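You operate a simulated robot arm through the tools that you are given. There is no shell and no other tool.

The job below is to be done with a simulated two-armed robot. You get a single attempt, and the scene is never put back.

## Task
Crank the wool back on to its roll and lower the black bar.
Fine: free the white lever to crank and set it to hold again.
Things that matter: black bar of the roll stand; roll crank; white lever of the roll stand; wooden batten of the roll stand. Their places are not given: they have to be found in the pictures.

Only the result counts: the job must be done as asked and must still hold three seconds after the hand-in. Knocking over, shifting, dropping, spilling or breaking anything else fails it.

## Robot
Two 7-joint arms with fingered hands on one trunk that stands fixed in place. Base frame: the origin is at the foot of the trunk, x ahead of it, y to its left, z up. Units: mm, rad, N and s.
The left shoulder is at [30, 120, 838], the right one opposite. With the tool pointing down near the work surface each hand reaches from about 100 to 620 mm from the base axis, measured 20 degrees to its own side. Payload 4 kg a hand.
The tool frame of a hand sits at the grasp point between the pads (the TCP): z along the fingers, y along the line on which they close. The tips reach 19 mm beyond it. The gripper opens to 120 mm. The gripper's body begins 53 mm behind the TCP. The gripper is a hand of 3 fingers: y runs from the thumb to the fingers, the wrist lies at [0, 0, -219] in the tool frame, and closing takes about 1.5 s.
Orientation is that of the tool frame in the base frame, as a unit quaternion [x, y, z, w]. With the fingers straight down and closing along the base's y, the tool's x points along the base's -x, its y along +y and its z along -z.

## Interface
- The arms move only by the tool step_arm. It takes "left_increments", "right_increments" or both (then of equal length, played together; a hand with none holds still); each is a list of rows, each a list of 2 entries, a list of its own where there are three numbers: the shift along the tool's x, y, z in mm, then the turn, a rotation vector about the tool's x, y, z in rad. In form: [[[x, y, z], [rx, ry, rz]], ...]. A call has 1 to 20 rows; each row is the pose to reach, as a shift and turn from the pose commanded when the call began, along the tool's axes at that moment. "left_grip" and "right_grip" are, for a hand that has rows, the gripper command, from -1 (shut) to 1 (fully open), values between in proportion, set as the call begins (left out, the last holds). Rows are played at 5 a second. More than 50 mm and 0.15 rad between two rows, or a gripper value outside its range, and nothing of the call is played. A pose out of reach is approached as far as the arm can. The call stops where the force on the tool passes 90 N (or 10 N more than at its start, if that is more) or the arm is blocked; 0.2 s more then pass. Each finger travels about 72 mm/s and halts on what it meets, pressing with about 32 N; the grip force reading is that of the motor and also rises with nothing between the fingers. The clock runs only during rows and for 0.2 s after the last one: add rows that repeat a pose to give the fingers time. It gives the time, the measured TCP pose, the force on the tool (base axes), the opening and the grip force at its end, in the units of the frame above (readings bear some noise), with the torque about the TCP (base axes, N m) and any sound that the robot's microphone picked up.
- Cameras (640 x 400 px; columns grow to the right, rows downward): "scene" is now at [59, -15.1, 1387.5]; the picture's right is [-0.19, -0.98, 0.00], its down [-0.73, 0.14, -0.67] and it looks along [0.66, -0.13, -0.74] (base axes); focal length 228 px, centre (320, 200). "left" rides on the left gripper at [-66, -4, -79] in its tool frame; the picture's right is [0.05, -1.00, 0.00], its down [0.76, 0.04, -0.64] and it looks along [0.64, 0.03, 0.77] (tool axes); focal length 251 px, centre (320, 200). "right" rides on the right gripper at [66, -4, -79] in its tool frame; the picture's right is [0.05, 1.00, 0.00], its down [-0.76, 0.04, -0.64] and it looks along [-0.64, 0.04, 0.77] (tool axes); focal length 251 px, centre (320, 200).
- capture(camera): a new picture of that camera. No time passes.
- move_column(by): slides the trunk up (or, below 0, down) by that many mm; the arms and the scene camera ride with it, the base frame stays. It gives what a move gives, with no picture.
- curl_fingers(finger1, finger2, thumb_bend, hand): sets how far each is bent, from 0 (flat) to 1 (curled in); at 0.3 the hand is open as for a grip, at 0.7 the pads meet at the TCP. One left out holds its place. A second passes; each finger stops where it meets its share of the squeeze, and holds until it gets a number again. A gripper value or a shape takes the hand back. It gives what a move gives, with no picture; readings hold the bend of each and the force on the fingers (four entries, about 0 where the hand has none), thumb and palm.
- set_grasp(shape, hand): the hand has 3 fingers and takes this shape, open, in about a second: jaw (thumb against the fingers, like two jaws); tri (thumb and two fingers); tip (a fingertip pinch); poke (one finger out to press); point (the index stretched); flat (the hand flat); cup (the hand cupped); fist (a fist). The gripper value then closes the fingers along that shape, each until it touches; the sizes above hold for jaw. It gives what a move gives, with no picture.
- head_to(pan, tilt): turns the head with the scene camera to pan (to the left, within 2.094 rad either way) and tilt (down, from -0.506 to 1.204), counted from straight ahead of the robot. It gives what a move gives.
- probe_pixels(camera, pixels): for up to 12 pixels [column, row] of the newest picture of that camera ("zoom" is the newest enlarged one), the place [x, y, z] in the base frame of the surface seen there, good to about 3 mm. No time passes.
- zoom(camera, box): a new picture of the part [left, top, right, bottom] of that camera's present view, enlarged. No time passes.
- close_job(): hands the job in; it is judged then, once.

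Open the grippers and draw the arms clear of the work before you hand the job in, unless the task says otherwise.

The tools are called after "Emit:" as a command line: name --argument value ..., lists and objects as JSON in quotes. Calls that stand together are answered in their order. step_arm: Moves the arms, as the interface text tells. Its arguments: {"type":"object","properties":{"left_increments":{"type":"array","items":{"type":"array"}},"left_grip":{"type":"number"},"right_increments":{"type":"array","items":{"type":"array"}},"right_grip":{"type":"number"}},"required":[]} The other tools are called the same way: move_column (by) slides the trunk up or down; set_grasp (shape, hand) gives the hand a shape; curl_fingers (finger1, finger2, thumb_bend, hand) moves the fingers one by one; head_to (pan, tilt) turns the head that bears the scene camera; capture (camera) takes a picture; probe_pixels (camera, pixels) gives the place of the surface under pixels of a picture; zoom (camera, box) takes an enlarged picture of a part of a camera's view; close_job () hands the job in.

At the start:

```text
t: 0.0
left_tool_pos: [441.8, 72.7, 1136.8]
left_tool_rot: [0.0, 1.0, 0.0, -0.001]
left_wrist_force: [-0.3, 0.3, 0.2]
left_torque: [-0.02, 0.0, -0.04]
left_gripper_width: 120.1
left_gripper_force: 0.0
left_shape: jaw
left_bend: [0.3, 0.3, 0.3]
left_finger forces: [0.1, 0.1, 0.0, 0.0, 0.0, 0.0]
right_tool_pos: [485.2, -355.1, 1173.6]
right_tool_rot: [0.0, 1.0, 0.001, 0.0]
right_wrist_force: [-0.1, 0.1, 0.0]
right_torque: [-0.01, 0.0, 0.0]
right_gripper_width: 119.8
right_gripper_force: 0.0
right_shape: jaw
right_bend: [0.3, 0.3, 0.3]
right_finger forces: [0.0, 0.0, 0.0, 0.1, 0.1, 0.0]
trunk travel left (down, up): [-50.0, 490.0]
head pan, tilt: [-0.19, 0.834]
```

scene: 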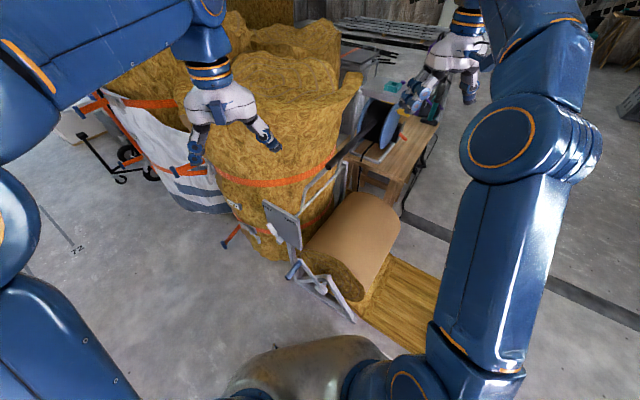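
right: 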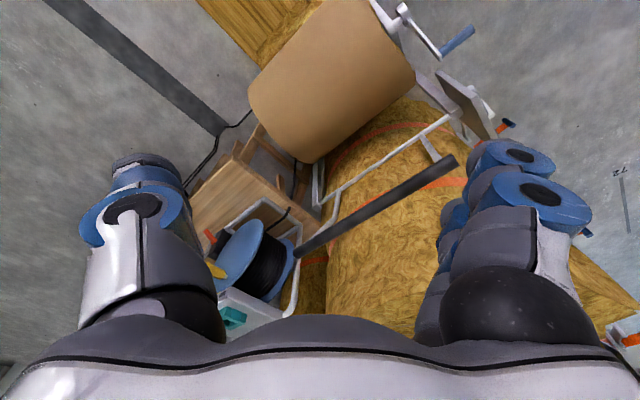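
left: 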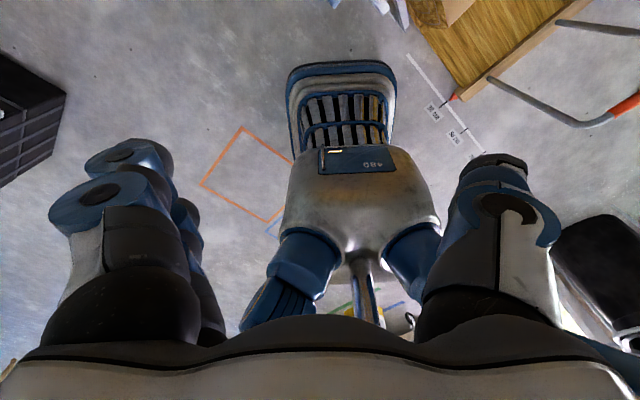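

The scene picture shows the roll stand around (300-440, 180-340), with a crank near (305,265). I zoom in on the scene and on the right camera's view to identify the parts.

Emit:
zoom --camera "scene" --box '[220, 90, 460, 360]'

Emit:
zoom --camera "right" --box '[180, 0, 540, 340]'

```text
1.48 times, centred on (340, 225) of scene
```

zoom: 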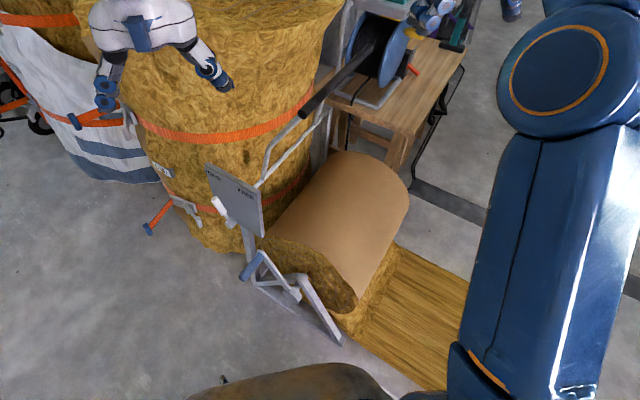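

```text
1.18 times, centred on (360, 170) of right
```

zoom: 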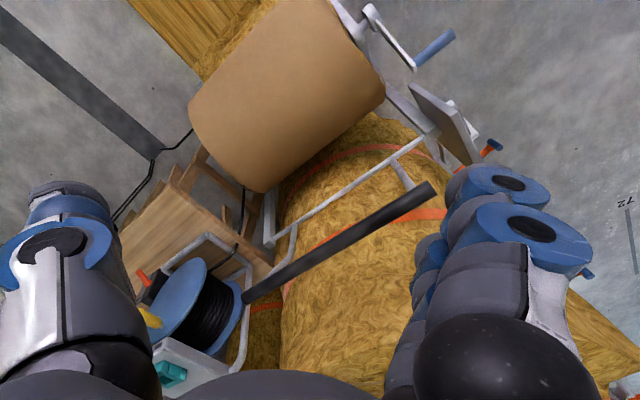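

The plate carries a label near (240,190) of the zoom and a white lever at (220,208). I zoom in further on the plate, the crank and the bar.

Emit:
zoom --camera "scene" --box '[250, 180, 350, 245]'

Emit:
zoom --camera "scene" --box '[280, 240, 380, 330]'

Emit:
zoom --camera "scene" --box '[310, 90, 420, 190]'

Emit:
zoom --camera "scene" --box '[340, 240, 460, 370]'

```text
6.15 times, centred on (300, 212) of scene
```

zoom: 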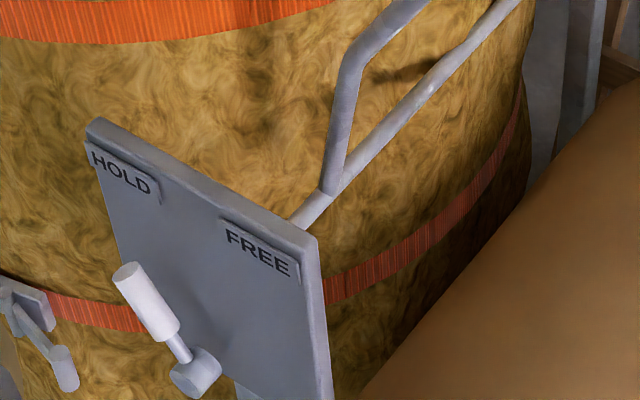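

```text
4.44 times, centred on (330, 285) of scene
```

zoom: 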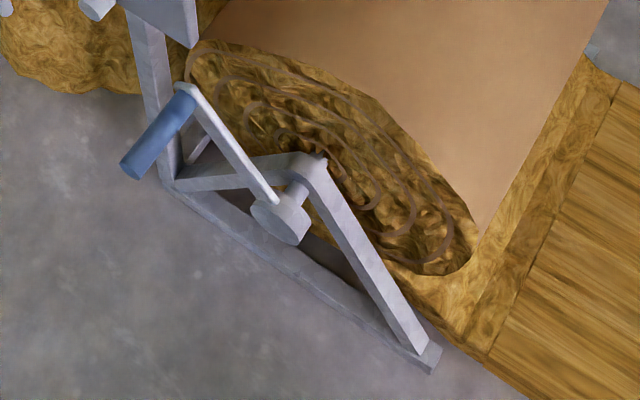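

```text
4.00 times, centred on (365, 140) of scene
```

zoom: 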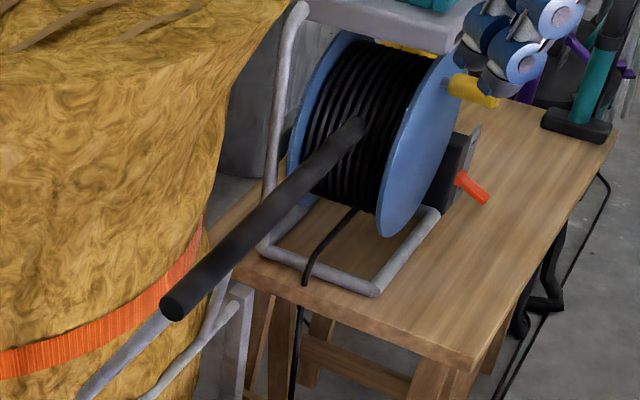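

```text
3.08 times, centred on (400, 305) of scene
```

zoom: 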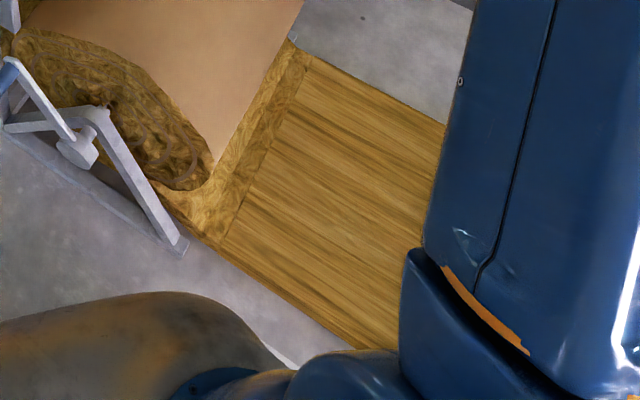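

I probe the key parts: the crank handle, hub, lever, plate, bar, roll and the wool strip.

Emit:
probe_pixels --camera "scene" --pixels '[[341, 162], [372, 125], [305, 197], [325, 175], [268, 205], [300, 222], [274, 228], [280, 236], [293, 267], [300, 260], [322, 285], [330, 278]]'

Emit:
probe_pixels --camera "scene" --pixels '[[385, 268], [384, 316], [405, 300], [420, 350], [435, 283], [355, 210], [390, 215], [340, 250], [352, 320], [300, 275], [371, 290], [310, 240]]'

```text
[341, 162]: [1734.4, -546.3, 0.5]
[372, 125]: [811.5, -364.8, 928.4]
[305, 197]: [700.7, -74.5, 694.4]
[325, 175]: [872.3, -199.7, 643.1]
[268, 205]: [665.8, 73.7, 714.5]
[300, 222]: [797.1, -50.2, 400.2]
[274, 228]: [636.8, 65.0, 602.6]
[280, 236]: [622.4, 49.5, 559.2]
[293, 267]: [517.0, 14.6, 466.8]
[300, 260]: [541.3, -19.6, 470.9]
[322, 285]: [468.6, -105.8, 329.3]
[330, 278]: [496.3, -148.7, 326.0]
```

```text
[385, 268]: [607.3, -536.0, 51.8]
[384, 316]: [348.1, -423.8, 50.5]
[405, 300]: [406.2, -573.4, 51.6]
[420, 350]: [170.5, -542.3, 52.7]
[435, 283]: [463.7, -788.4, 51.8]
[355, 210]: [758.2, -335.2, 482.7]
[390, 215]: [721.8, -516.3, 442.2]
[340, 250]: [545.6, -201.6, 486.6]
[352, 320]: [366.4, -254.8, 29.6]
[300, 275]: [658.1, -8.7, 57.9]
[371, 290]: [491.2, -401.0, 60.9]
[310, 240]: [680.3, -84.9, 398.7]
```

The roll stands on the floor with its hub around (480,-120,330) and its wool strip laid out at z≈52 towards the robot's right. I turn the head down and right to see the strip's end and the batten.

Emit:
head_to --pan -0.6 --tilt 0.95

Emit:
capture --camera "scene"

Emit:
capture --camera "right"

```text
t: 0.9
left_tool_pos: [440.5, 72.5, 1137.0]
left_tool_rot: [-0.001, 1.0, 0.0, 0.001]
left_wrist_force: [-0.6, -0.5, 0.3]
left_torque: [0.03, -0.01, -0.01]
left_gripper_width: 119.9
left_gripper_force: 0.1
left_shape: jaw
left_bend: [0.3, 0.3, 0.3]
left_finger forces: [0.0, 0.1, 0.0, 0.0, 0.0, 0.0]
right_tool_pos: [485.3, -356.7, 1173.2]
right_tool_rot: [-0.001, 1.0, 0.0, 0.001]
right_wrist_force: [0.1, -0.6, 0.4]
right_torque: [-0.01, 0.05, 0.03]
right_gripper_width: 120.0
right_gripper_force: 0.0
right_shape: jaw
right_bend: [0.3, 0.3, 0.3]
right_finger forces: [0.1, 0.0, 0.1, 0.0, 0.0, 0.0]
trunk travel left (down, up): [-50.0, 490.0]
head pan, tilt: [-0.6, 0.949]
```

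```text
taken
```

scene: 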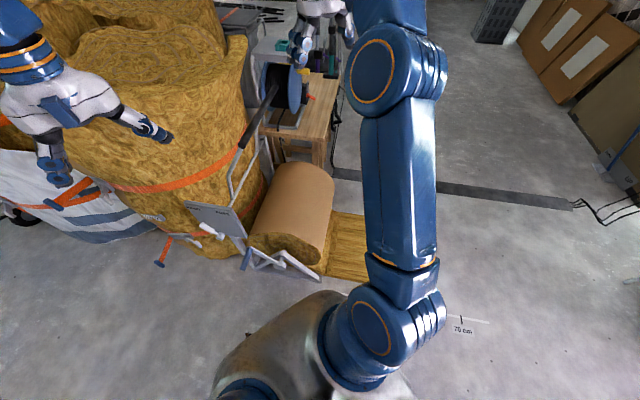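

```text
taken
```

right: 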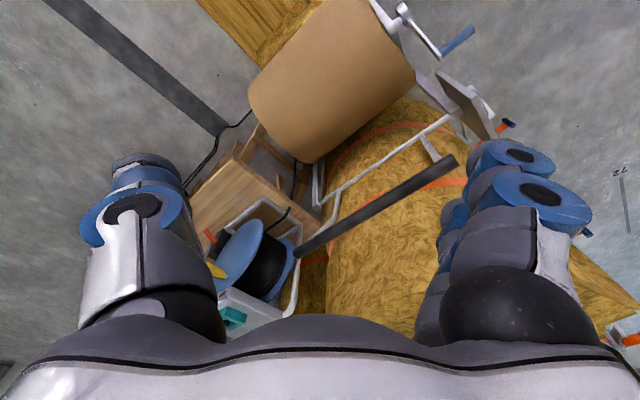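

The right arm hides the strip's end. I zoom on the visible stand and probe the black bar and its frame in this new view.

Emit:
zoom --camera "scene" --box '[180, 60, 340, 160]'

Emit:
probe_pixels --camera "scene" --pixels '[[243, 143], [260, 118], [275, 91], [235, 155], [230, 180], [234, 198], [255, 160], [247, 175], [268, 150], [350, 235], [345, 270], [325, 275]]'

```text
4.00 times, centred on (260, 110) of scene
```

zoom: 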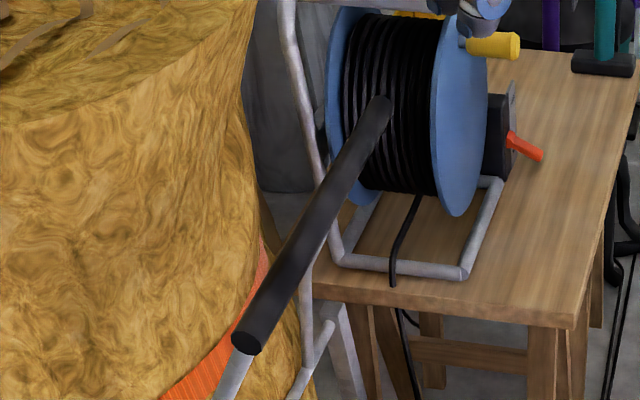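

```text
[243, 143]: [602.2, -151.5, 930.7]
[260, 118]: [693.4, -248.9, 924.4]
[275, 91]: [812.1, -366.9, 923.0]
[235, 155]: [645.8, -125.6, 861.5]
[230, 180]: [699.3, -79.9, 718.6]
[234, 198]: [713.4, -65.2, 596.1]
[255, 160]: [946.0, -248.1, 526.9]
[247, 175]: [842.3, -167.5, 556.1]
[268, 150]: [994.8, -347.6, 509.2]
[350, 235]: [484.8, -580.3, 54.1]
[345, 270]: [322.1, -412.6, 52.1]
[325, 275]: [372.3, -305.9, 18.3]
```

The black bar runs from about (602,-151,930) to (820,-375,924). To see the strip and batten I tilt the right hand so that its camera looks straight down over the strip.

Emit:
step_arm --right_increments '[[[20, -25, 0], [0, 0.115, 0]], [[40, -50, 0], [0, 0.23, 0]], [[60, -75, 0], [0, 0.345, 0]], [[80, -100, 0], [0, 0.46, 0]], [[100, -125, 0], [0, 0.575, 0]], [[120, -150, 0], [0, 0.69, 0]], [[120, -150, 0], [0, 0.69, 0]]]'

Emit:
capture --camera "right"

Emit:
capture --camera "scene"

```text
t: 2.5
left_tool_pos: [438.4, 69.3, 1137.6]
left_tool_rot: [0.001, 1.0, 0.001, 0.001]
left_wrist_force: [-1.2, 0.0, 0.4]
left_torque: [0.02, -0.05, 0.01]
left_gripper_width: 119.5
left_gripper_force: 0.0
left_shape: jaw
left_bend: [0.3, 0.3, 0.3]
left_finger forces: [0.0, 0.1, 0.1, 0.0, 0.0, 0.0]
right_tool_pos: [310.7, -455.1, 1141.5]
right_tool_rot: [-0.022, 0.956, -0.016, -0.292]
right_wrist_force: [-0.4, -0.4, -0.5]
right_torque: [0.06, -0.07, -0.04]
right_gripper_width: 120.4
right_gripper_force: 0.0
right_shape: jaw
right_bend: [0.3, 0.3, 0.3]
right_finger forces: [0.0, 0.1, 0.0, 0.1, 0.0, 0.0]
right hand out of reach, approached as far as the arm can: row 1, 2, 3, 4, 5, 6, 7
trunk travel left (down, up): [-50.0, 490.0]
head pan, tilt: [-0.6, 0.949]
```

```text
taken
```

right: 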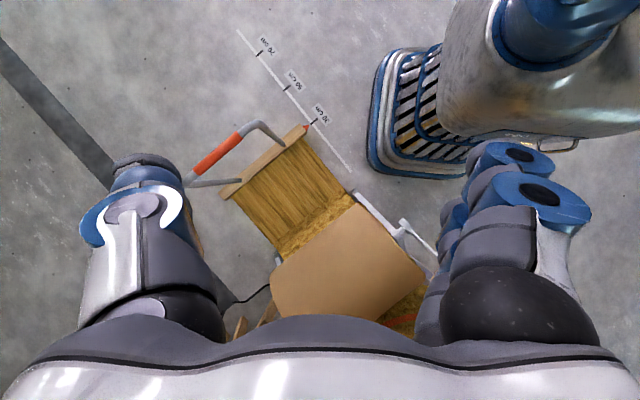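

```text
taken
```

scene: 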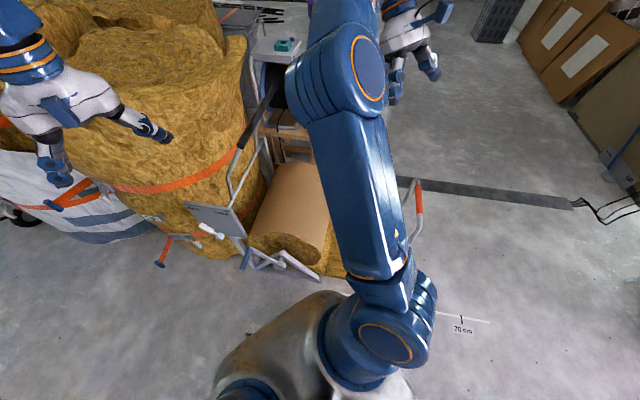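

The batten with an orange handle and a red pointer shows at (265,160), beside a floor scale with cm marks. I zoom in on it and probe it.

Emit:
zoom --camera "right" --box '[180, 20, 440, 180]'

Emit:
zoom --camera "right" --box '[250, 90, 360, 170]'

Emit:
probe_pixels --camera "right" --pixels '[[240, 32], [260, 54], [288, 87], [316, 121], [348, 166], [310, 126], [270, 158], [225, 192], [217, 155], [300, 190], [330, 210], [280, 250]]'

```text
2.46 times, centred on (310, 100) of right
```

zoom: 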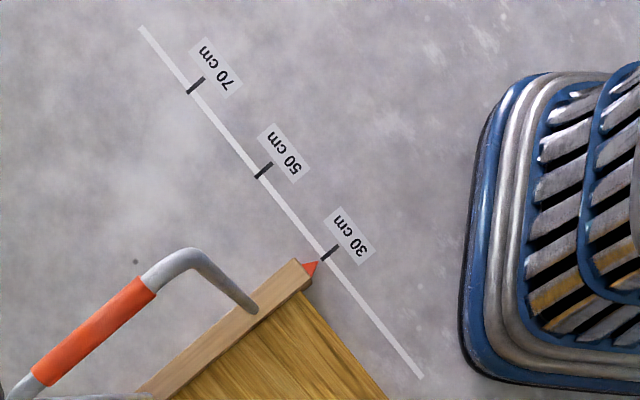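

```text
5.00 times, centred on (305, 130) of right
```

zoom: 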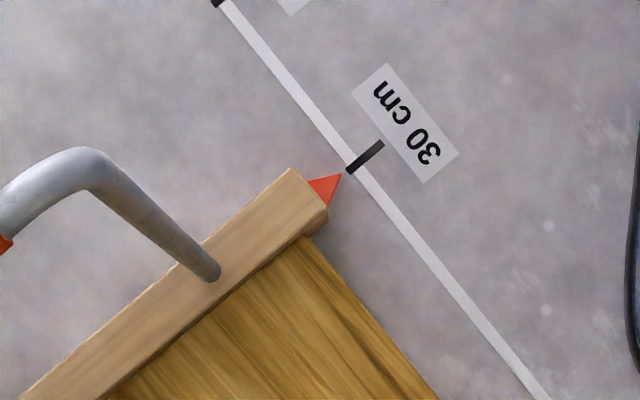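

```text
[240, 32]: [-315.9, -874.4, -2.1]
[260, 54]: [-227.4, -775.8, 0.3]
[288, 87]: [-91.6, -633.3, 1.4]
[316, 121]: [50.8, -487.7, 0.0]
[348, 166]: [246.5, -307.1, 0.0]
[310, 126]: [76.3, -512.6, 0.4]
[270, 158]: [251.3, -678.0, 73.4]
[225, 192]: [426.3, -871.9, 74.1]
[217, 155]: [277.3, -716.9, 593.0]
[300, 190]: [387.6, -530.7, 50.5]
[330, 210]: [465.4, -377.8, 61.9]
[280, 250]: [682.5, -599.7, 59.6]
```

The batten stands at the 30 cm mark, so about 30 cm of wool is out. Next I look closely at the lever and plate from the scene camera, with probes on the enlarged picture.

Emit:
zoom --camera "scene" --box '[180, 195, 260, 245]'

Emit:
probe_pixels --camera "zoom" --pixels '[[30, 50], [440, 90], [200, 100], [300, 150], [160, 230], [200, 255], [250, 280], [280, 300], [300, 310], [420, 300], [480, 280], [100, 100]]'

```text
8.00 times, centred on (220, 220) of scene
```

zoom: 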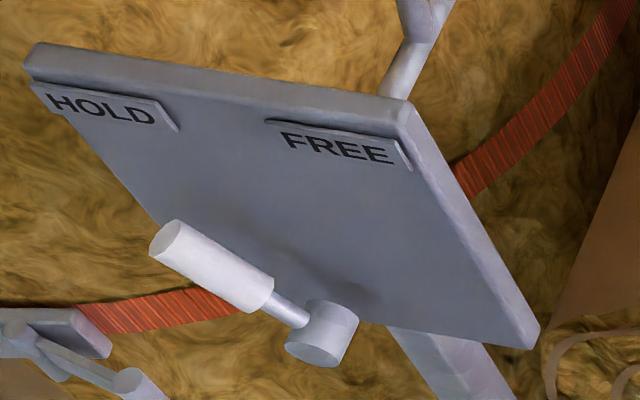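

```text
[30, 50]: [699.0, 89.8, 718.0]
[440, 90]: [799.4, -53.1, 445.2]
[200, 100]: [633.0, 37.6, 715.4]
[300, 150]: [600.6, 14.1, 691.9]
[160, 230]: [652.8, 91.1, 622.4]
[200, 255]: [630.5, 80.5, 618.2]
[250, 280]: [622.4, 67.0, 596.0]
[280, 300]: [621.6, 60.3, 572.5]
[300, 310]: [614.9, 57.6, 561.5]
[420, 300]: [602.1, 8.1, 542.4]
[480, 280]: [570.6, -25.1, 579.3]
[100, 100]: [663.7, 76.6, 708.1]
```

The plate stands in a vertical plane with HOLD on the far-left side and FREE on the near-right side, and the lever now points to HOLD. Now the crank: I zoom in and probe its handle, arm and hub.

Emit:
zoom --camera "scene" --box '[230, 235, 330, 297]'

Emit:
probe_pixels --camera "zoom" --pixels '[[92, 215], [70, 240], [120, 190], [140, 165], [150, 150], [200, 195], [260, 245], [285, 260], [300, 275], [310, 245], [320, 215], [240, 110]]'

```text
6.40 times, centred on (280, 266) of scene
```

zoom: 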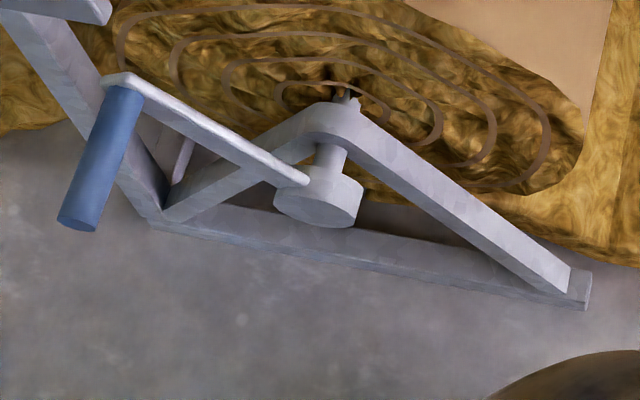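

```text
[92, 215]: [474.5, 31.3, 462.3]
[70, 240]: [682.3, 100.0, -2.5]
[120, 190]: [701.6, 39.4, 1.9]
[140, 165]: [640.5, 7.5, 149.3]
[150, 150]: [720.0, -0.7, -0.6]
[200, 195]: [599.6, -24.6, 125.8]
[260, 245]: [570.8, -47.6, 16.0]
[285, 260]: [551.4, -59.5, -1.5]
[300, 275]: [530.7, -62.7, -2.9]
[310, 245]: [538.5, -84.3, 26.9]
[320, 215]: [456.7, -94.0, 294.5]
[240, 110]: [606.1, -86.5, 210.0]
```

Several of those pixels fell on the floor. I probe again right on the handle (120,100)-(75,222), the crank arm and the hub (320,190).

Emit:
probe_pixels --camera "zoom" --pixels '[[122, 100], [110, 130], [102, 160], [90, 195], [78, 222], [130, 82], [180, 105], [240, 143], [295, 175], [320, 180], [318, 215], [331, 155]]'

Emit:
probe_pixels --camera "scene" --pixels '[[205, 230], [165, 215], [180, 230], [160, 250], [175, 238], [195, 240], [150, 200], [185, 205], [200, 250], [215, 255], [190, 190], [245, 255]]'

```text
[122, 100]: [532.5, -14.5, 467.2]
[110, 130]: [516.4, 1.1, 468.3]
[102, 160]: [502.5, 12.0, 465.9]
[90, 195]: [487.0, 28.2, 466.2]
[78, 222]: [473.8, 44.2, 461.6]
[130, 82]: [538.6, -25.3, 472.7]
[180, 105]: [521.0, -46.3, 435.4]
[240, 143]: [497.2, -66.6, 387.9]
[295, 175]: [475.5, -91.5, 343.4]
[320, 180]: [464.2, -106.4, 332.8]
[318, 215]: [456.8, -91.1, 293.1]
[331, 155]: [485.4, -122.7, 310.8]
```

```text
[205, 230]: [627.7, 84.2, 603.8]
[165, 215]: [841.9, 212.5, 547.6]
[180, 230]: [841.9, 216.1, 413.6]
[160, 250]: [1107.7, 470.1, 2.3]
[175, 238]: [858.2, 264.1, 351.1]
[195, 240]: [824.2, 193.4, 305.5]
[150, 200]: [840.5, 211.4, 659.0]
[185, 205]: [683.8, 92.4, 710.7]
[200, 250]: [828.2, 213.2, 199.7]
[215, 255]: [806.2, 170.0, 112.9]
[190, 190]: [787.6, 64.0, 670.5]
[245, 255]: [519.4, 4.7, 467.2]
```

The crank handle runs from (535,-11,455) to (477,47,452) at a radius of about 180 mm from the hub axis, and the stand's axis lies at 45°. I bring the left hand in stages towards a pose facing the lever plate, with the tool turned horizontal.

Emit:
step_arm --left_increments '[[[-8.5, 6.1, 38], [0.0439, -0.1059, 0.0439]], [[-17, 12.2, 76], [0.0877, -0.2117, 0.0877]], [[-25.4, 18.3, 114], [0.1316, -0.3176, 0.1316]], [[-33.9, 24.4, 152], [0.1754, -0.4234, 0.1754]], [[-42.4, 30.6, 190], [0.2193, -0.5293, 0.2193]], [[-50.8, 36.7, 228], [0.2632, -0.6352, 0.2632]], [[-59.3, 42.8, 266], [0.307, -0.741, 0.307]]]'

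Emit:
capture --camera "scene"

```text
t: 4.1
left_tool_pos: [501.5, 116.7, 870.2]
left_tool_rot: [0.148, 0.909, -0.149, 0.36]
left_wrist_force: [0.4, 0.0, -0.6]
left_torque: [-0.01, 0.01, 0.01]
left_gripper_width: 120.0
left_gripper_force: 0.1
left_shape: jaw
left_bend: [0.3, 0.3, 0.3]
left_finger forces: [0.1, 0.0, 0.0, 0.0, 0.0, 0.0]
right_tool_pos: [313.9, -449.8, 1143.0]
right_tool_rot: [-0.02, 0.955, -0.019, -0.295]
right_wrist_force: [0.3, -0.1, 0.4]
right_torque: [-0.03, 0.0, 0.02]
right_gripper_width: 120.0
right_gripper_force: 0.0
right_shape: jaw
right_bend: [0.3, 0.3, 0.3]
right_finger forces: [0.1, 0.0, 0.0, 0.1, 0.0, 0.0]
trunk travel left (down, up): [-50.0, 490.0]
head pan, tilt: [-0.6, 0.949]
```

```text
taken
```

scene: 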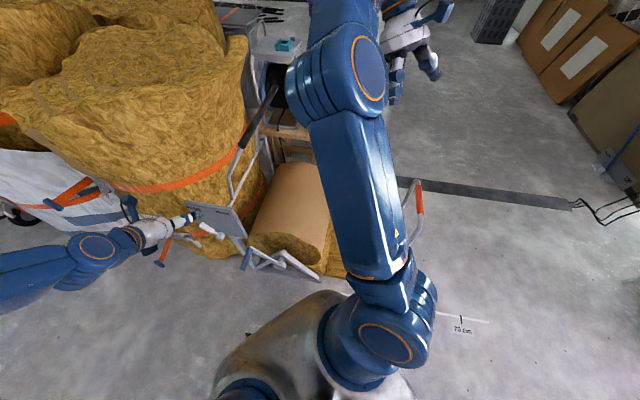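

The left hand came down freely to (501,117,870). I finish the move to face the lever from about 120 mm off, then take pictures.

Emit:
step_arm --left_increments '[[[21.7, 14.5, 29.3], [0.0439, -0.1059, 0.0439]], [[43.5, 29.1, 58.6], [0.0877, -0.2117, 0.0877]], [[65.2, 43.6, 87.9], [0.1316, -0.3176, 0.1316]], [[86.9, 58.1, 117.2], [0.1754, -0.4234, 0.1754]], [[108.6, 72.6, 146.5], [0.2193, -0.5293, 0.2193]], [[130.4, 87.2, 175.8], [0.2632, -0.6352, 0.2632]], [[152.1, 101.7, 205.1], [0.307, -0.741, 0.307]], [[152.1, 101.7, 205.1], [0.307, -0.741, 0.307]]]'

Emit:
capture --camera "scene"

Emit:
capture --camera "left"

```text
t: 5.9
left_tool_pos: [558.6, 159.0, 601.8]
left_tool_rot: [0.271, 0.653, -0.271, 0.653]
left_wrist_force: [-0.1, -0.6, 0.1]
left_torque: [0.04, 0.01, 0.01]
left_gripper_width: 119.7
left_gripper_force: 0.0
left_shape: jaw
left_bend: [0.3, 0.3, 0.3]
left_finger forces: [0.0, 0.1, 0.0, 0.0, 0.0, 0.1]
right_tool_pos: [313.1, -451.4, 1142.0]
right_tool_rot: [-0.019, 0.955, -0.019, -0.294]
right_wrist_force: [-0.6, 0.6, 0.5]
right_torque: [-0.01, 0.03, -0.02]
right_gripper_width: 119.9
right_gripper_force: 0.1
right_shape: jaw
right_bend: [0.3, 0.3, 0.3]
right_finger forces: [0.0, 0.1, 0.1, 0.0, 0.0, 0.1]
trunk travel left (down, up): [-50.0, 490.0]
head pan, tilt: [-0.6, 0.949]
```

```text
taken
```

scene: 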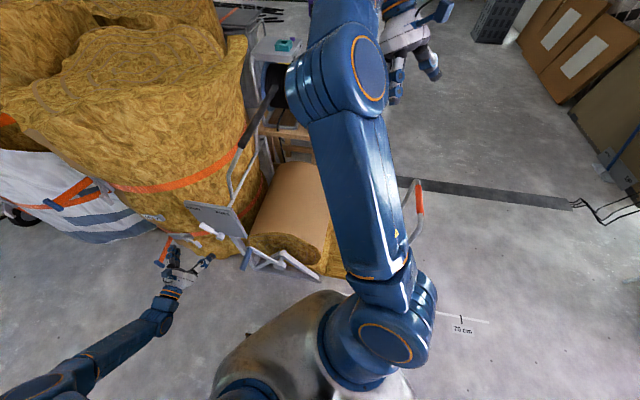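

```text
taken
```

left: 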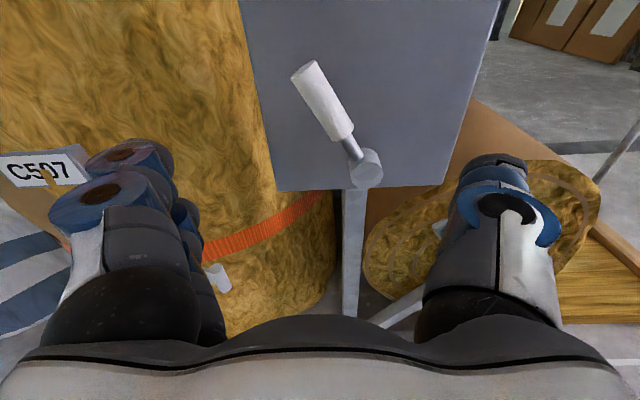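

The left camera now shows the lever clearly with its grip from (305,70) to (345,135) and hub at (365,170). I probe it for accurate places.

Emit:
zoom --camera "left" --box '[240, 0, 500, 200]'

Emit:
probe_pixels --camera "left" --pixels '[[303, 72], [312, 86], [322, 102], [332, 118], [342, 133], [352, 148], [365, 168], [366, 180], [260, 60], [440, 60], [420, 170], [290, 170]]'

```text
2.00 times, centred on (370, 100) of left
```

zoom: 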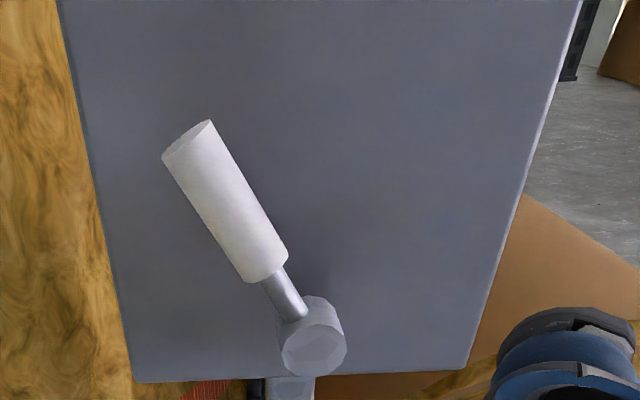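

```text
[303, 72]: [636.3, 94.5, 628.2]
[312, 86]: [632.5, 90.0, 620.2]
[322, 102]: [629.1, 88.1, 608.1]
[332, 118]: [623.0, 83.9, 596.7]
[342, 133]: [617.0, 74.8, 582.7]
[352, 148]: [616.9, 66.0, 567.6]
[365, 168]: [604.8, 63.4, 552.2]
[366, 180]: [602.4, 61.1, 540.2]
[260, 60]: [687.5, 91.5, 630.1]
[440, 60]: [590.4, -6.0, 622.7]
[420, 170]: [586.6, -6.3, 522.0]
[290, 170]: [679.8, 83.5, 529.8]
```

The plate face is at 45° with the grip axis about 26 mm in front of it, and the lever leans 30° from upright around a hub near (604,63,547). I roll the hand 30° to match, narrow the fingers to about 60 mm and approach partway.

Emit:
step_arm --left_increments '[[[-2.5, 0, 17], [0, 0, -0.131]], [[-5, 0, 34], [0, 0, -0.262]], [[-7.5, 1, 51], [0, 0, -0.393]], [[-10, 1, 65], [0, 0, -0.524]], [[-10, 1, 65], [0, 0, -0.524]], [[-10, 1, 65], [0, 0, -0.524]]]' --left_grip 0.0

Emit:
capture --camera "left"

Emit:
zoom --camera "scene" --box '[140, 190, 280, 280]'

```text
t: 7.3
left_tool_pos: [605.7, 109.5, 615.9]
left_tool_rot: [0.091, 0.701, -0.431, 0.561]
left_wrist_force: [-0.4, 0.0, 0.3]
left_torque: [0.0, -0.04, 0.01]
left_gripper_width: 60.4
left_gripper_force: 0.1
left_shape: jaw
left_bend: [0.33, 0.33, 0.95]
left_finger forces: [0.1, 0.0, 0.0, 0.0, 0.0, 0.0]
right_tool_pos: [313.8, -452.9, 1143.3]
right_tool_rot: [-0.021, 0.955, -0.019, -0.294]
right_wrist_force: [-0.4, -0.2, -0.3]
right_torque: [0.03, 0.0, -0.04]
right_gripper_width: 120.1
right_gripper_force: 0.1
right_shape: jaw
right_bend: [0.3, 0.3, 0.3]
right_finger forces: [0.0, 0.0, 0.0, 0.1, 0.1, 0.1]
trunk travel left (down, up): [-50.0, 490.0]
head pan, tilt: [-0.6, 0.949]
```

```text
taken
```

left: 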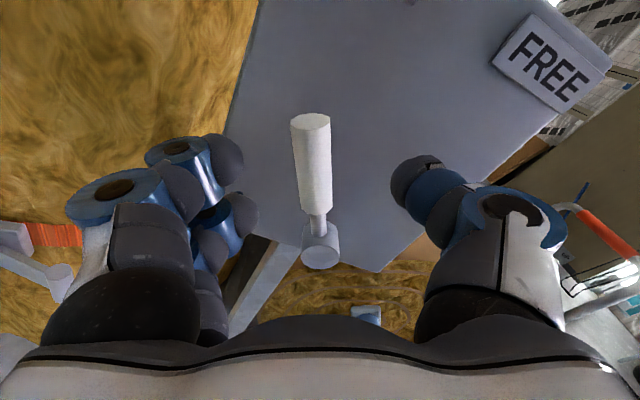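

```text
4.44 times, centred on (210, 235) of scene
```

zoom: 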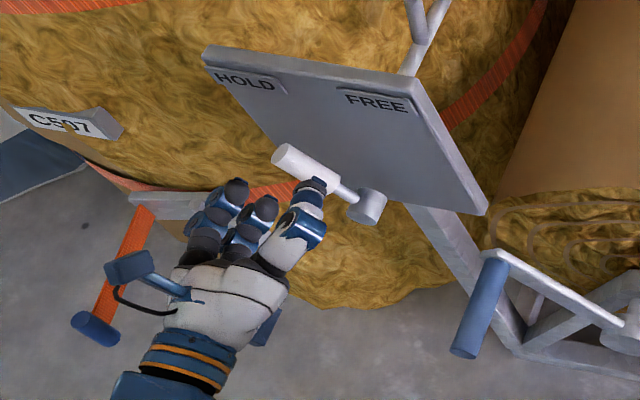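

The grip sits between the fingers at (315,160), aligned with the hand. I advance 38 mm so the pads straddle it.

Emit:
step_arm --left_increments '[[[0, 1, 13], [0, 0, 0]], [[0, 2, 26], [0, 0, 0]], [[0, 2, 38], [0, 0, 0]], [[0, 2, 38], [0, 0, 0]]]'

Emit:
capture --camera "left"

Emit:
zoom --camera "scene" --box '[140, 190, 280, 280]'

```text
t: 8.3
left_tool_pos: [634.8, 83.8, 614.7]
left_tool_rot: [0.093, 0.701, -0.429, 0.562]
left_wrist_force: [0.2, 0.1, 0.5]
left_torque: [0.0, 0.0, -0.01]
left_gripper_width: 60.5
left_gripper_force: 0.0
left_shape: jaw
left_bend: [0.33, 0.33, 0.95]
left_finger forces: [0.1, 0.0, 0.0, 0.0, 0.0, 0.0]
right_tool_pos: [313.7, -452.1, 1142.9]
right_tool_rot: [-0.02, 0.955, -0.019, -0.295]
right_wrist_force: [-0.1, 0.5, -0.3]
right_torque: [0.0, 0.01, 0.01]
right_gripper_width: 119.8
right_gripper_force: 0.0
right_shape: jaw
right_bend: [0.3, 0.3, 0.3]
right_finger forces: [0.0, 0.0, 0.1, 0.0, 0.1, 0.0]
trunk travel left (down, up): [-50.0, 490.0]
head pan, tilt: [-0.6, 0.949]
```

```text
taken
```

left: 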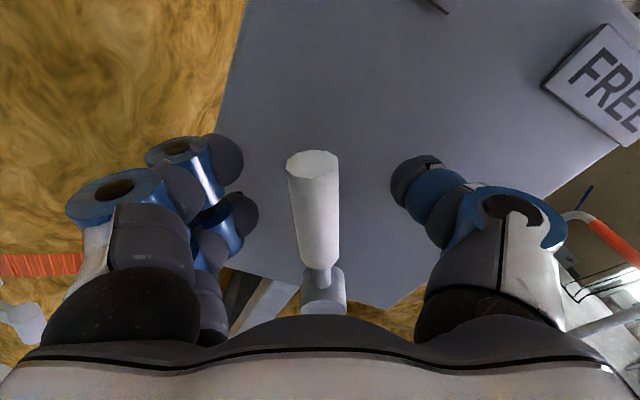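

```text
4.44 times, centred on (210, 235) of scene
```

zoom: 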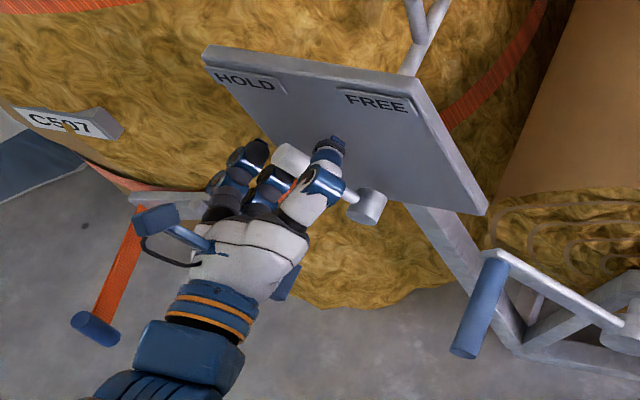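

The pads straddle the grip with TCP 32 mm off the plate. I narrow the fingers to about 33 mm and swing the lever along its arc by 60° towards FREE.

Emit:
step_arm --left_increments '[[[0, 0, 0], [0, 0, 0]], [[0, 0, 0], [0, 0, 0]], [[0.7, -10.1, 0], [0, 0, 0.131]], [[2.6, -19.9, 0], [0, 0, 0.262]], [[5.9, -29.5, 0], [0, 0, 0.393]], [[10.3, -38.5, 0], [0, 0, 0.524]], [[15.9, -46.9, 0], [0, 0, 0.655]], [[22.6, -54.4, 0], [0, 0, 0.785]], [[30.1, -61.1, 0], [0, 0, 0.916]], [[38.5, -66.7, 0], [0, 0, 1.047]], [[38.5, -66.7, 0], [0, 0, 1.047]]]' --left_grip -0.45

Emit:
capture --camera "left"

Emit:
zoom --camera "scene" --box '[140, 190, 280, 280]'

```text
t: 10.7
left_tool_pos: [579.2, 29.6, 612.7]
left_tool_rot: [0.431, 0.561, -0.092, 0.701]
left_wrist_force: [-0.4, -0.1, 0.4]
left_torque: [0.03, 0.01, 0.01]
left_gripper_width: 33.0
left_gripper_force: 0.1
left_shape: jaw
left_bend: [0.42, 0.42, 0.93]
left_finger forces: [0.1, 0.1, 0.1, 0.1, 0.0, 0.1]
right_tool_pos: [312.7, -452.8, 1142.3]
right_tool_rot: [-0.021, 0.955, -0.02, -0.295]
right_wrist_force: [-0.2, 0.2, 0.2]
right_torque: [-0.01, 0.0, 0.0]
right_gripper_width: 119.9
right_gripper_force: 0.1
right_shape: jaw
right_bend: [0.3, 0.3, 0.3]
right_finger forces: [0.0, 0.0, 0.0, 0.0, 0.0, 0.1]
trunk travel left (down, up): [-50.0, 490.0]
head pan, tilt: [-0.6, 0.949]
```

```text
taken
```

left: 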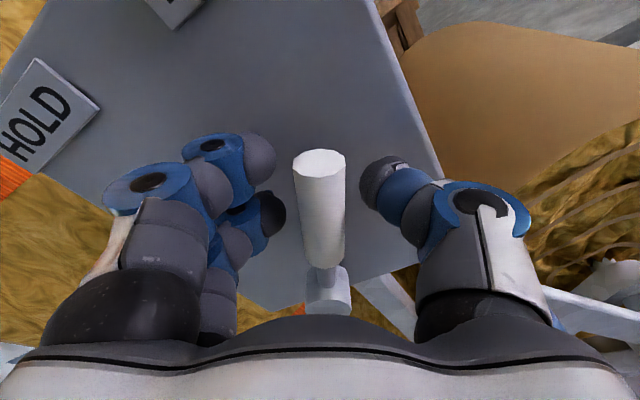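

```text
4.44 times, centred on (210, 235) of scene
```

zoom: 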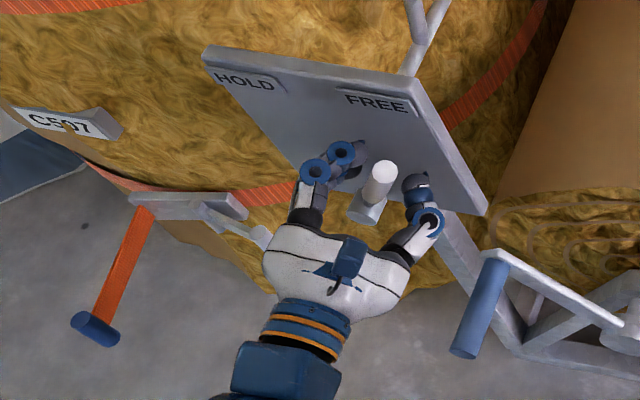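

The lever followed to the FREE side and the force reads zero. I push on a little further to see whether it has reached its stop.

Emit:
step_arm --left_increments '[[[0.1, -3.8, 0], [0, 0, 0.05]], [[0.4, -7.7, 0], [0, 0, 0.1]], [[0.9, -11.5, 0], [0, 0, 0.15]], [[0.9, -11.5, 0], [0, 0, 0.15]]]'

Emit:
capture --camera "left"

```text
t: 11.7
left_tool_pos: [572.7, 23.7, 607.9]
left_tool_rot: [0.471, 0.527, -0.04, 0.706]
left_wrist_force: [1.2, 3.6, 3.1]
left_torque: [-0.08, -0.03, 0.04]
left_gripper_width: 34.5
left_gripper_force: 0.2
left_shape: jaw
left_bend: [0.4, 0.42, 0.93]
left_finger forces: [3.7, 1.0, 0.0, 0.1, 0.0, 0.1]
right_tool_pos: [313.2, -452.3, 1142.4]
right_tool_rot: [-0.021, 0.955, -0.019, -0.294]
right_wrist_force: [0.2, -0.5, 0.4]
right_torque: [-0.02, -0.01, -0.03]
right_gripper_width: 120.1
right_gripper_force: 0.1
right_shape: jaw
right_bend: [0.3, 0.3, 0.3]
right_finger forces: [0.0, 0.0, 0.0, 0.0, 0.0, 0.1]
trunk travel left (down, up): [-50.0, 490.0]
head pan, tilt: [-0.6, 0.949]
```

```text
taken
```

left: 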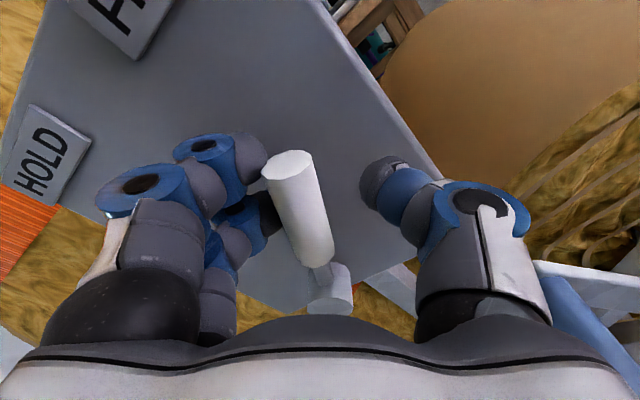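

Finger force rose to 3.7 N with the lever leaning against the fingers, so it seems to be at its end. I probe the lever's angle.

Emit:
probe_pixels --camera "left" --pixels '[[288, 165], [292, 190], [300, 215], [308, 240], [315, 258], [322, 275], [330, 300]]'

Emit:
step_arm --left_increments '[[[0.1, -3.0, 0], [0, 0, 0.03]], [[0.3, -6.0, 0], [0, 0, 0.06]], [[0.3, -6.0, 0], [0, 0, 0.06]]]'

Emit:
capture --camera "left"

```text
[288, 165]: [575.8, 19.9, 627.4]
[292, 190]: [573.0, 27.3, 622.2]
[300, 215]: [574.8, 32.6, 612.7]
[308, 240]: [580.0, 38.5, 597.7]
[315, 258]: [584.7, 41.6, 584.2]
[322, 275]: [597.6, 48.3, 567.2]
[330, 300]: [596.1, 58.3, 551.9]
```

```text
t: 12.5
left_tool_pos: [570.0, 22.1, 605.1]
left_tool_rot: [0.486, 0.513, -0.018, 0.707]
left_wrist_force: [4.8, 11.1, 8.4]
left_torque: [-0.2, -0.04, 0.19]
left_gripper_width: 37.1
left_gripper_force: 0.1
left_shape: jaw
left_bend: [0.38, 0.4, 0.93]
left_finger forces: [8.0, 4.2, 0.0, 0.1, 0.0, 0.0]
right_tool_pos: [312.9, -451.4, 1143.2]
right_tool_rot: [-0.021, 0.955, -0.02, -0.294]
right_wrist_force: [0.9, 0.0, 0.8]
right_torque: [-0.02, -0.01, -0.02]
right_gripper_width: 119.8
right_gripper_force: 0.0
right_shape: jaw
right_bend: [0.3, 0.3, 0.3]
right_finger forces: [0.0, 0.0, 0.1, 0.0, 0.0, 0.1]
trunk travel left (down, up): [-50.0, 490.0]
head pan, tilt: [-0.6, 0.949]
```

```text
taken
```

left: 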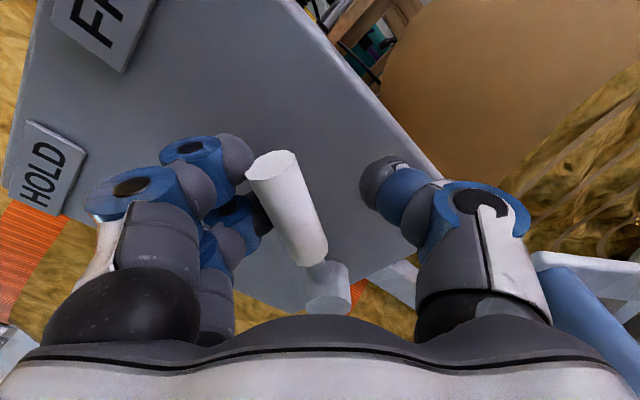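

The force now rises sharply (14 N), so the lever is at its FREE stop. I back off the contact, open the fingers and retreat from the plate.

Emit:
step_arm --left_increments '[[[0.2, 6, 0], [0, 0, -0.08]], [[0.2, 6, 0], [0, 0, -0.08]], [[0.2, 6, 0], [0, 0, -0.08]], [[0.2, 6, -25], [0, 0, -0.08]], [[0.2, 6, -50], [0, 0, -0.08]], [[0.2, 6, -75], [0, 0, -0.08]], [[0.2, 6, -100], [0, 0, -0.08]], [[0.2, 6, -100], [0, 0, -0.08]]]' --left_grip 0.1

Emit:
capture --camera "left"

Emit:
zoom --camera "scene" --box '[140, 190, 280, 280]'

```text
t: 14.3
left_tool_pos: [499.4, 93.8, 605.4]
left_tool_rot: [0.465, 0.532, -0.046, 0.706]
left_wrist_force: [0.1, -0.7, -0.2]
left_torque: [-0.03, 0.01, 0.01]
left_gripper_width: 65.4
left_gripper_force: 0.1
left_shape: jaw
left_bend: [0.32, 0.32, 0.94]
left_finger forces: [0.0, 0.0, 0.0, 0.0, 0.0, 0.1]
right_tool_pos: [313.1, -453.5, 1142.2]
right_tool_rot: [-0.021, 0.955, -0.019, -0.295]
right_wrist_force: [0.9, 0.1, -0.6]
right_torque: [-0.01, -0.03, 0.0]
right_gripper_width: 119.8
right_gripper_force: 0.1
right_shape: jaw
right_bend: [0.3, 0.3, 0.3]
right_finger forces: [0.1, 0.0, 0.1, 0.1, 0.1, 0.1]
trunk travel left (down, up): [-50.0, 490.0]
head pan, tilt: [-0.6, 0.949]
```

```text
taken
```

left: 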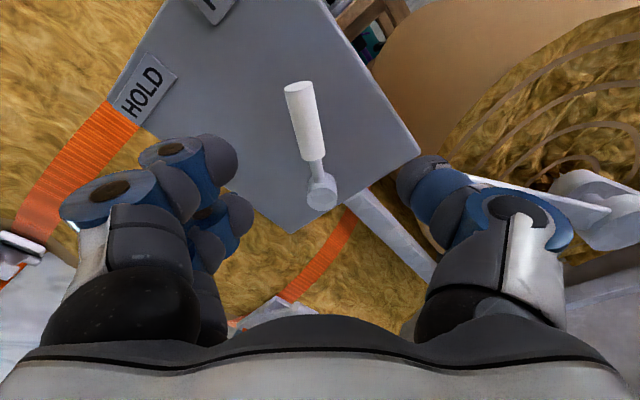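

```text
4.44 times, centred on (210, 235) of scene
```

zoom: 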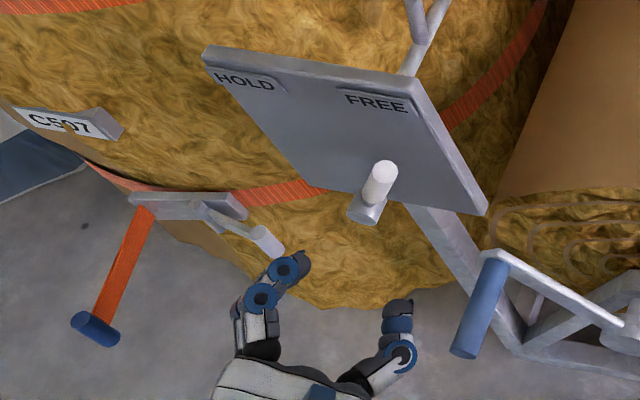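

The lever stands at FREE and the crank has not moved. Before taking the crank I probe the robot's own base dome near (290,330), to keep the arm clear of it, and check the handle once more.

Emit:
capture --camera "scene"

Emit:
probe_pixels --camera "scene" --pixels '[[290, 320], [260, 340], [300, 297], [240, 360], [230, 380], [330, 295], [245, 262], [243, 268], [248, 252], [320, 270], [415, 200], [415, 230]]'

```text
taken
```

scene: 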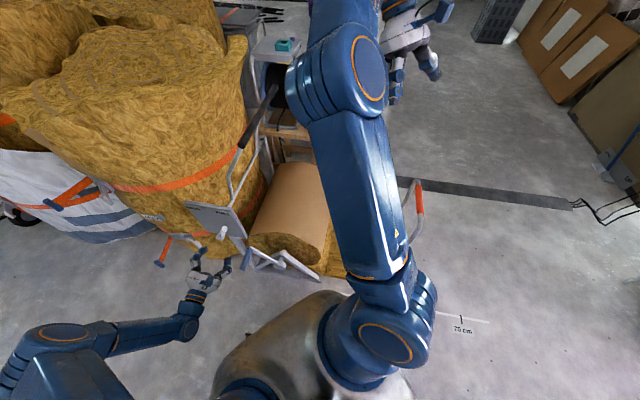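

```text
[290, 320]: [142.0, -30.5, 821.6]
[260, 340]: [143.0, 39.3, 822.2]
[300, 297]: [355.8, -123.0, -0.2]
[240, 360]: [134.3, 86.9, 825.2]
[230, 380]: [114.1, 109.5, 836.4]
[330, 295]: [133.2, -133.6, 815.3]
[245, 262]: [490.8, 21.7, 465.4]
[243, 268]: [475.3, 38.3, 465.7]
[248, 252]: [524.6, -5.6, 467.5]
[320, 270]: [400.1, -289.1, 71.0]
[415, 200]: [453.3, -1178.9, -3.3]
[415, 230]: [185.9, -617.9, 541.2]
```

The dome is the robot's torso (z≈820, x≤145), not in the way. I probe the robot's foot with the vents in the right camera's picture to know its extent near the low end of the crank path.

Emit:
capture --camera "right"

Emit:
probe_pixels --camera "right" --pixels '[[380, 165], [420, 172], [385, 60], [430, 50], [400, 100], [455, 165], [470, 140], [372, 120], [440, 110], [400, 165]]'

```text
taken
```

right: 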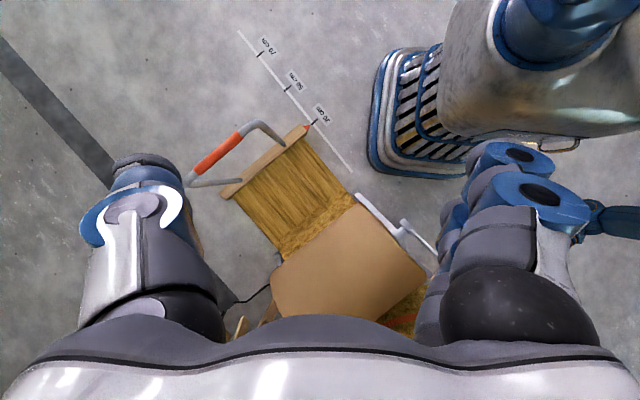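

```text
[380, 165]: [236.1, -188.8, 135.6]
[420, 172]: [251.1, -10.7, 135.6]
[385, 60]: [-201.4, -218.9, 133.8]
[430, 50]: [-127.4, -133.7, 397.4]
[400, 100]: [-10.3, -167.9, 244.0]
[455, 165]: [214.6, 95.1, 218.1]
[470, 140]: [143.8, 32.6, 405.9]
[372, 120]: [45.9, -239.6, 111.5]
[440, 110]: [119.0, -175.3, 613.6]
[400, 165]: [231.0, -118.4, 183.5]
```

The foot reaches x≈255 at z≈135, so I use a downward-tilted grasp on the crank to keep the wrist high. First I level the roll of the left hand and move it above the handle's outside.

Emit:
step_arm --left_increments '[[[-5.5, -9, -7.4], [0, 0, -0.131]], [[-11, -18, -14.7], [0, 0, -0.261]], [[-16.5, -27, -22.1], [0, 0, -0.392]], [[-22, -36, -29.4], [0, 0, -0.522]], [[-27.5, -44.9, -36.8], [0, 0, -0.653]], [[-27.5, -44.9, -36.8], [0, 0, -0.653]]]' --left_grip 0.3

Emit:
step_arm --left_increments '[[[7.3, 0, 2.9], [0, 0.1286, 0]], [[14.6, 0, 5.7], [0, 0.2571, 0]], [[21.9, 0, 8.6], [0, 0.3857, 0]], [[29.1, 0, 11.4], [0, 0.5143, 0]], [[36.4, 0, 14.3], [0, 0.6429, 0]], [[43.7, 0, 17.1], [0, 0.7714, 0]], [[51, 0, 20], [0, 0.9, 0]], [[51, 0, 20], [0, 0.9, 0]]]'

Emit:
capture --camera "left"

Emit:
capture --camera "scene"

```text
t: 15.7
left_tool_pos: [439.0, 81.6, 602.3]
left_tool_rot: [0.271, 0.653, -0.271, 0.653]
left_wrist_force: [-0.2, -0.7, 0.1]
left_torque: [-0.02, 0.01, -0.02]
left_gripper_width: 77.3
left_gripper_force: 0.0
left_shape: jaw
left_bend: [0.29, 0.29, 0.16]
left_finger forces: [0.1, 0.1, 0.1, 0.0, 0.1, 0.1]
right_tool_pos: [312.9, -452.6, 1142.5]
right_tool_rot: [-0.022, 0.955, -0.02, -0.295]
right_wrist_force: [-0.2, 0.9, 0.6]
right_torque: [0.03, -0.01, 0.02]
right_gripper_width: 120.2
right_gripper_force: 0.0
right_shape: jaw
right_bend: [0.3, 0.3, 0.3]
right_finger forces: [0.0, 0.0, 0.0, 0.0, 0.0, 0.0]
trunk travel left (down, up): [-50.0, 490.0]
head pan, tilt: [-0.6, 0.949]
```

```text
t: 17.5
left_tool_pos: [451.9, 68.7, 550.6]
left_tool_rot: [0.362, 0.873, -0.126, 0.303]
left_wrist_force: [-0.8, -0.2, -0.6]
left_torque: [0.01, 0.04, -0.01]
left_gripper_width: 77.4
left_gripper_force: 0.1
left_shape: jaw
left_bend: [0.29, 0.29, 0.16]
left_finger forces: [0.0, 0.0, 0.1, 0.0, 0.0, 0.0]
right_tool_pos: [313.2, -452.6, 1143.0]
right_tool_rot: [-0.021, 0.955, -0.019, -0.294]
right_wrist_force: [0.0, 0.0, -0.9]
right_torque: [0.02, -0.01, -0.01]
right_gripper_width: 120.0
right_gripper_force: 0.1
right_shape: jaw
right_bend: [0.3, 0.3, 0.3]
right_finger forces: [0.0, 0.0, 0.0, 0.0, 0.1, 0.0]
trunk travel left (down, up): [-50.0, 490.0]
head pan, tilt: [-0.6, 0.949]
```

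```text
taken
```

left: 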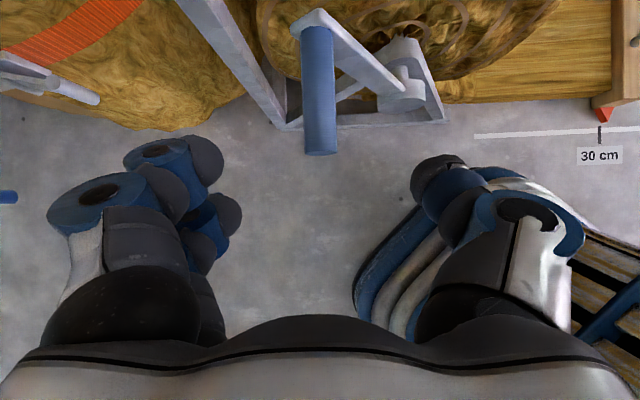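

```text
taken
```

scene: 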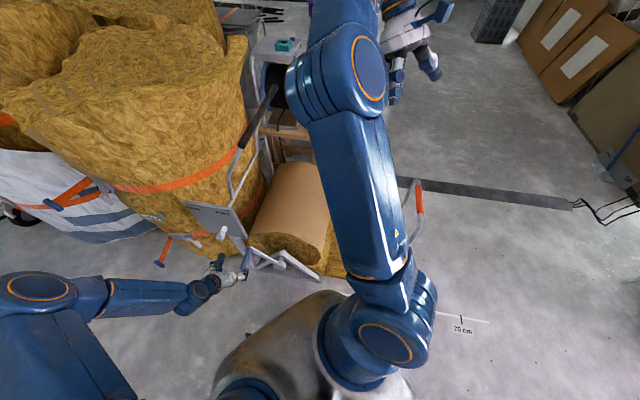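

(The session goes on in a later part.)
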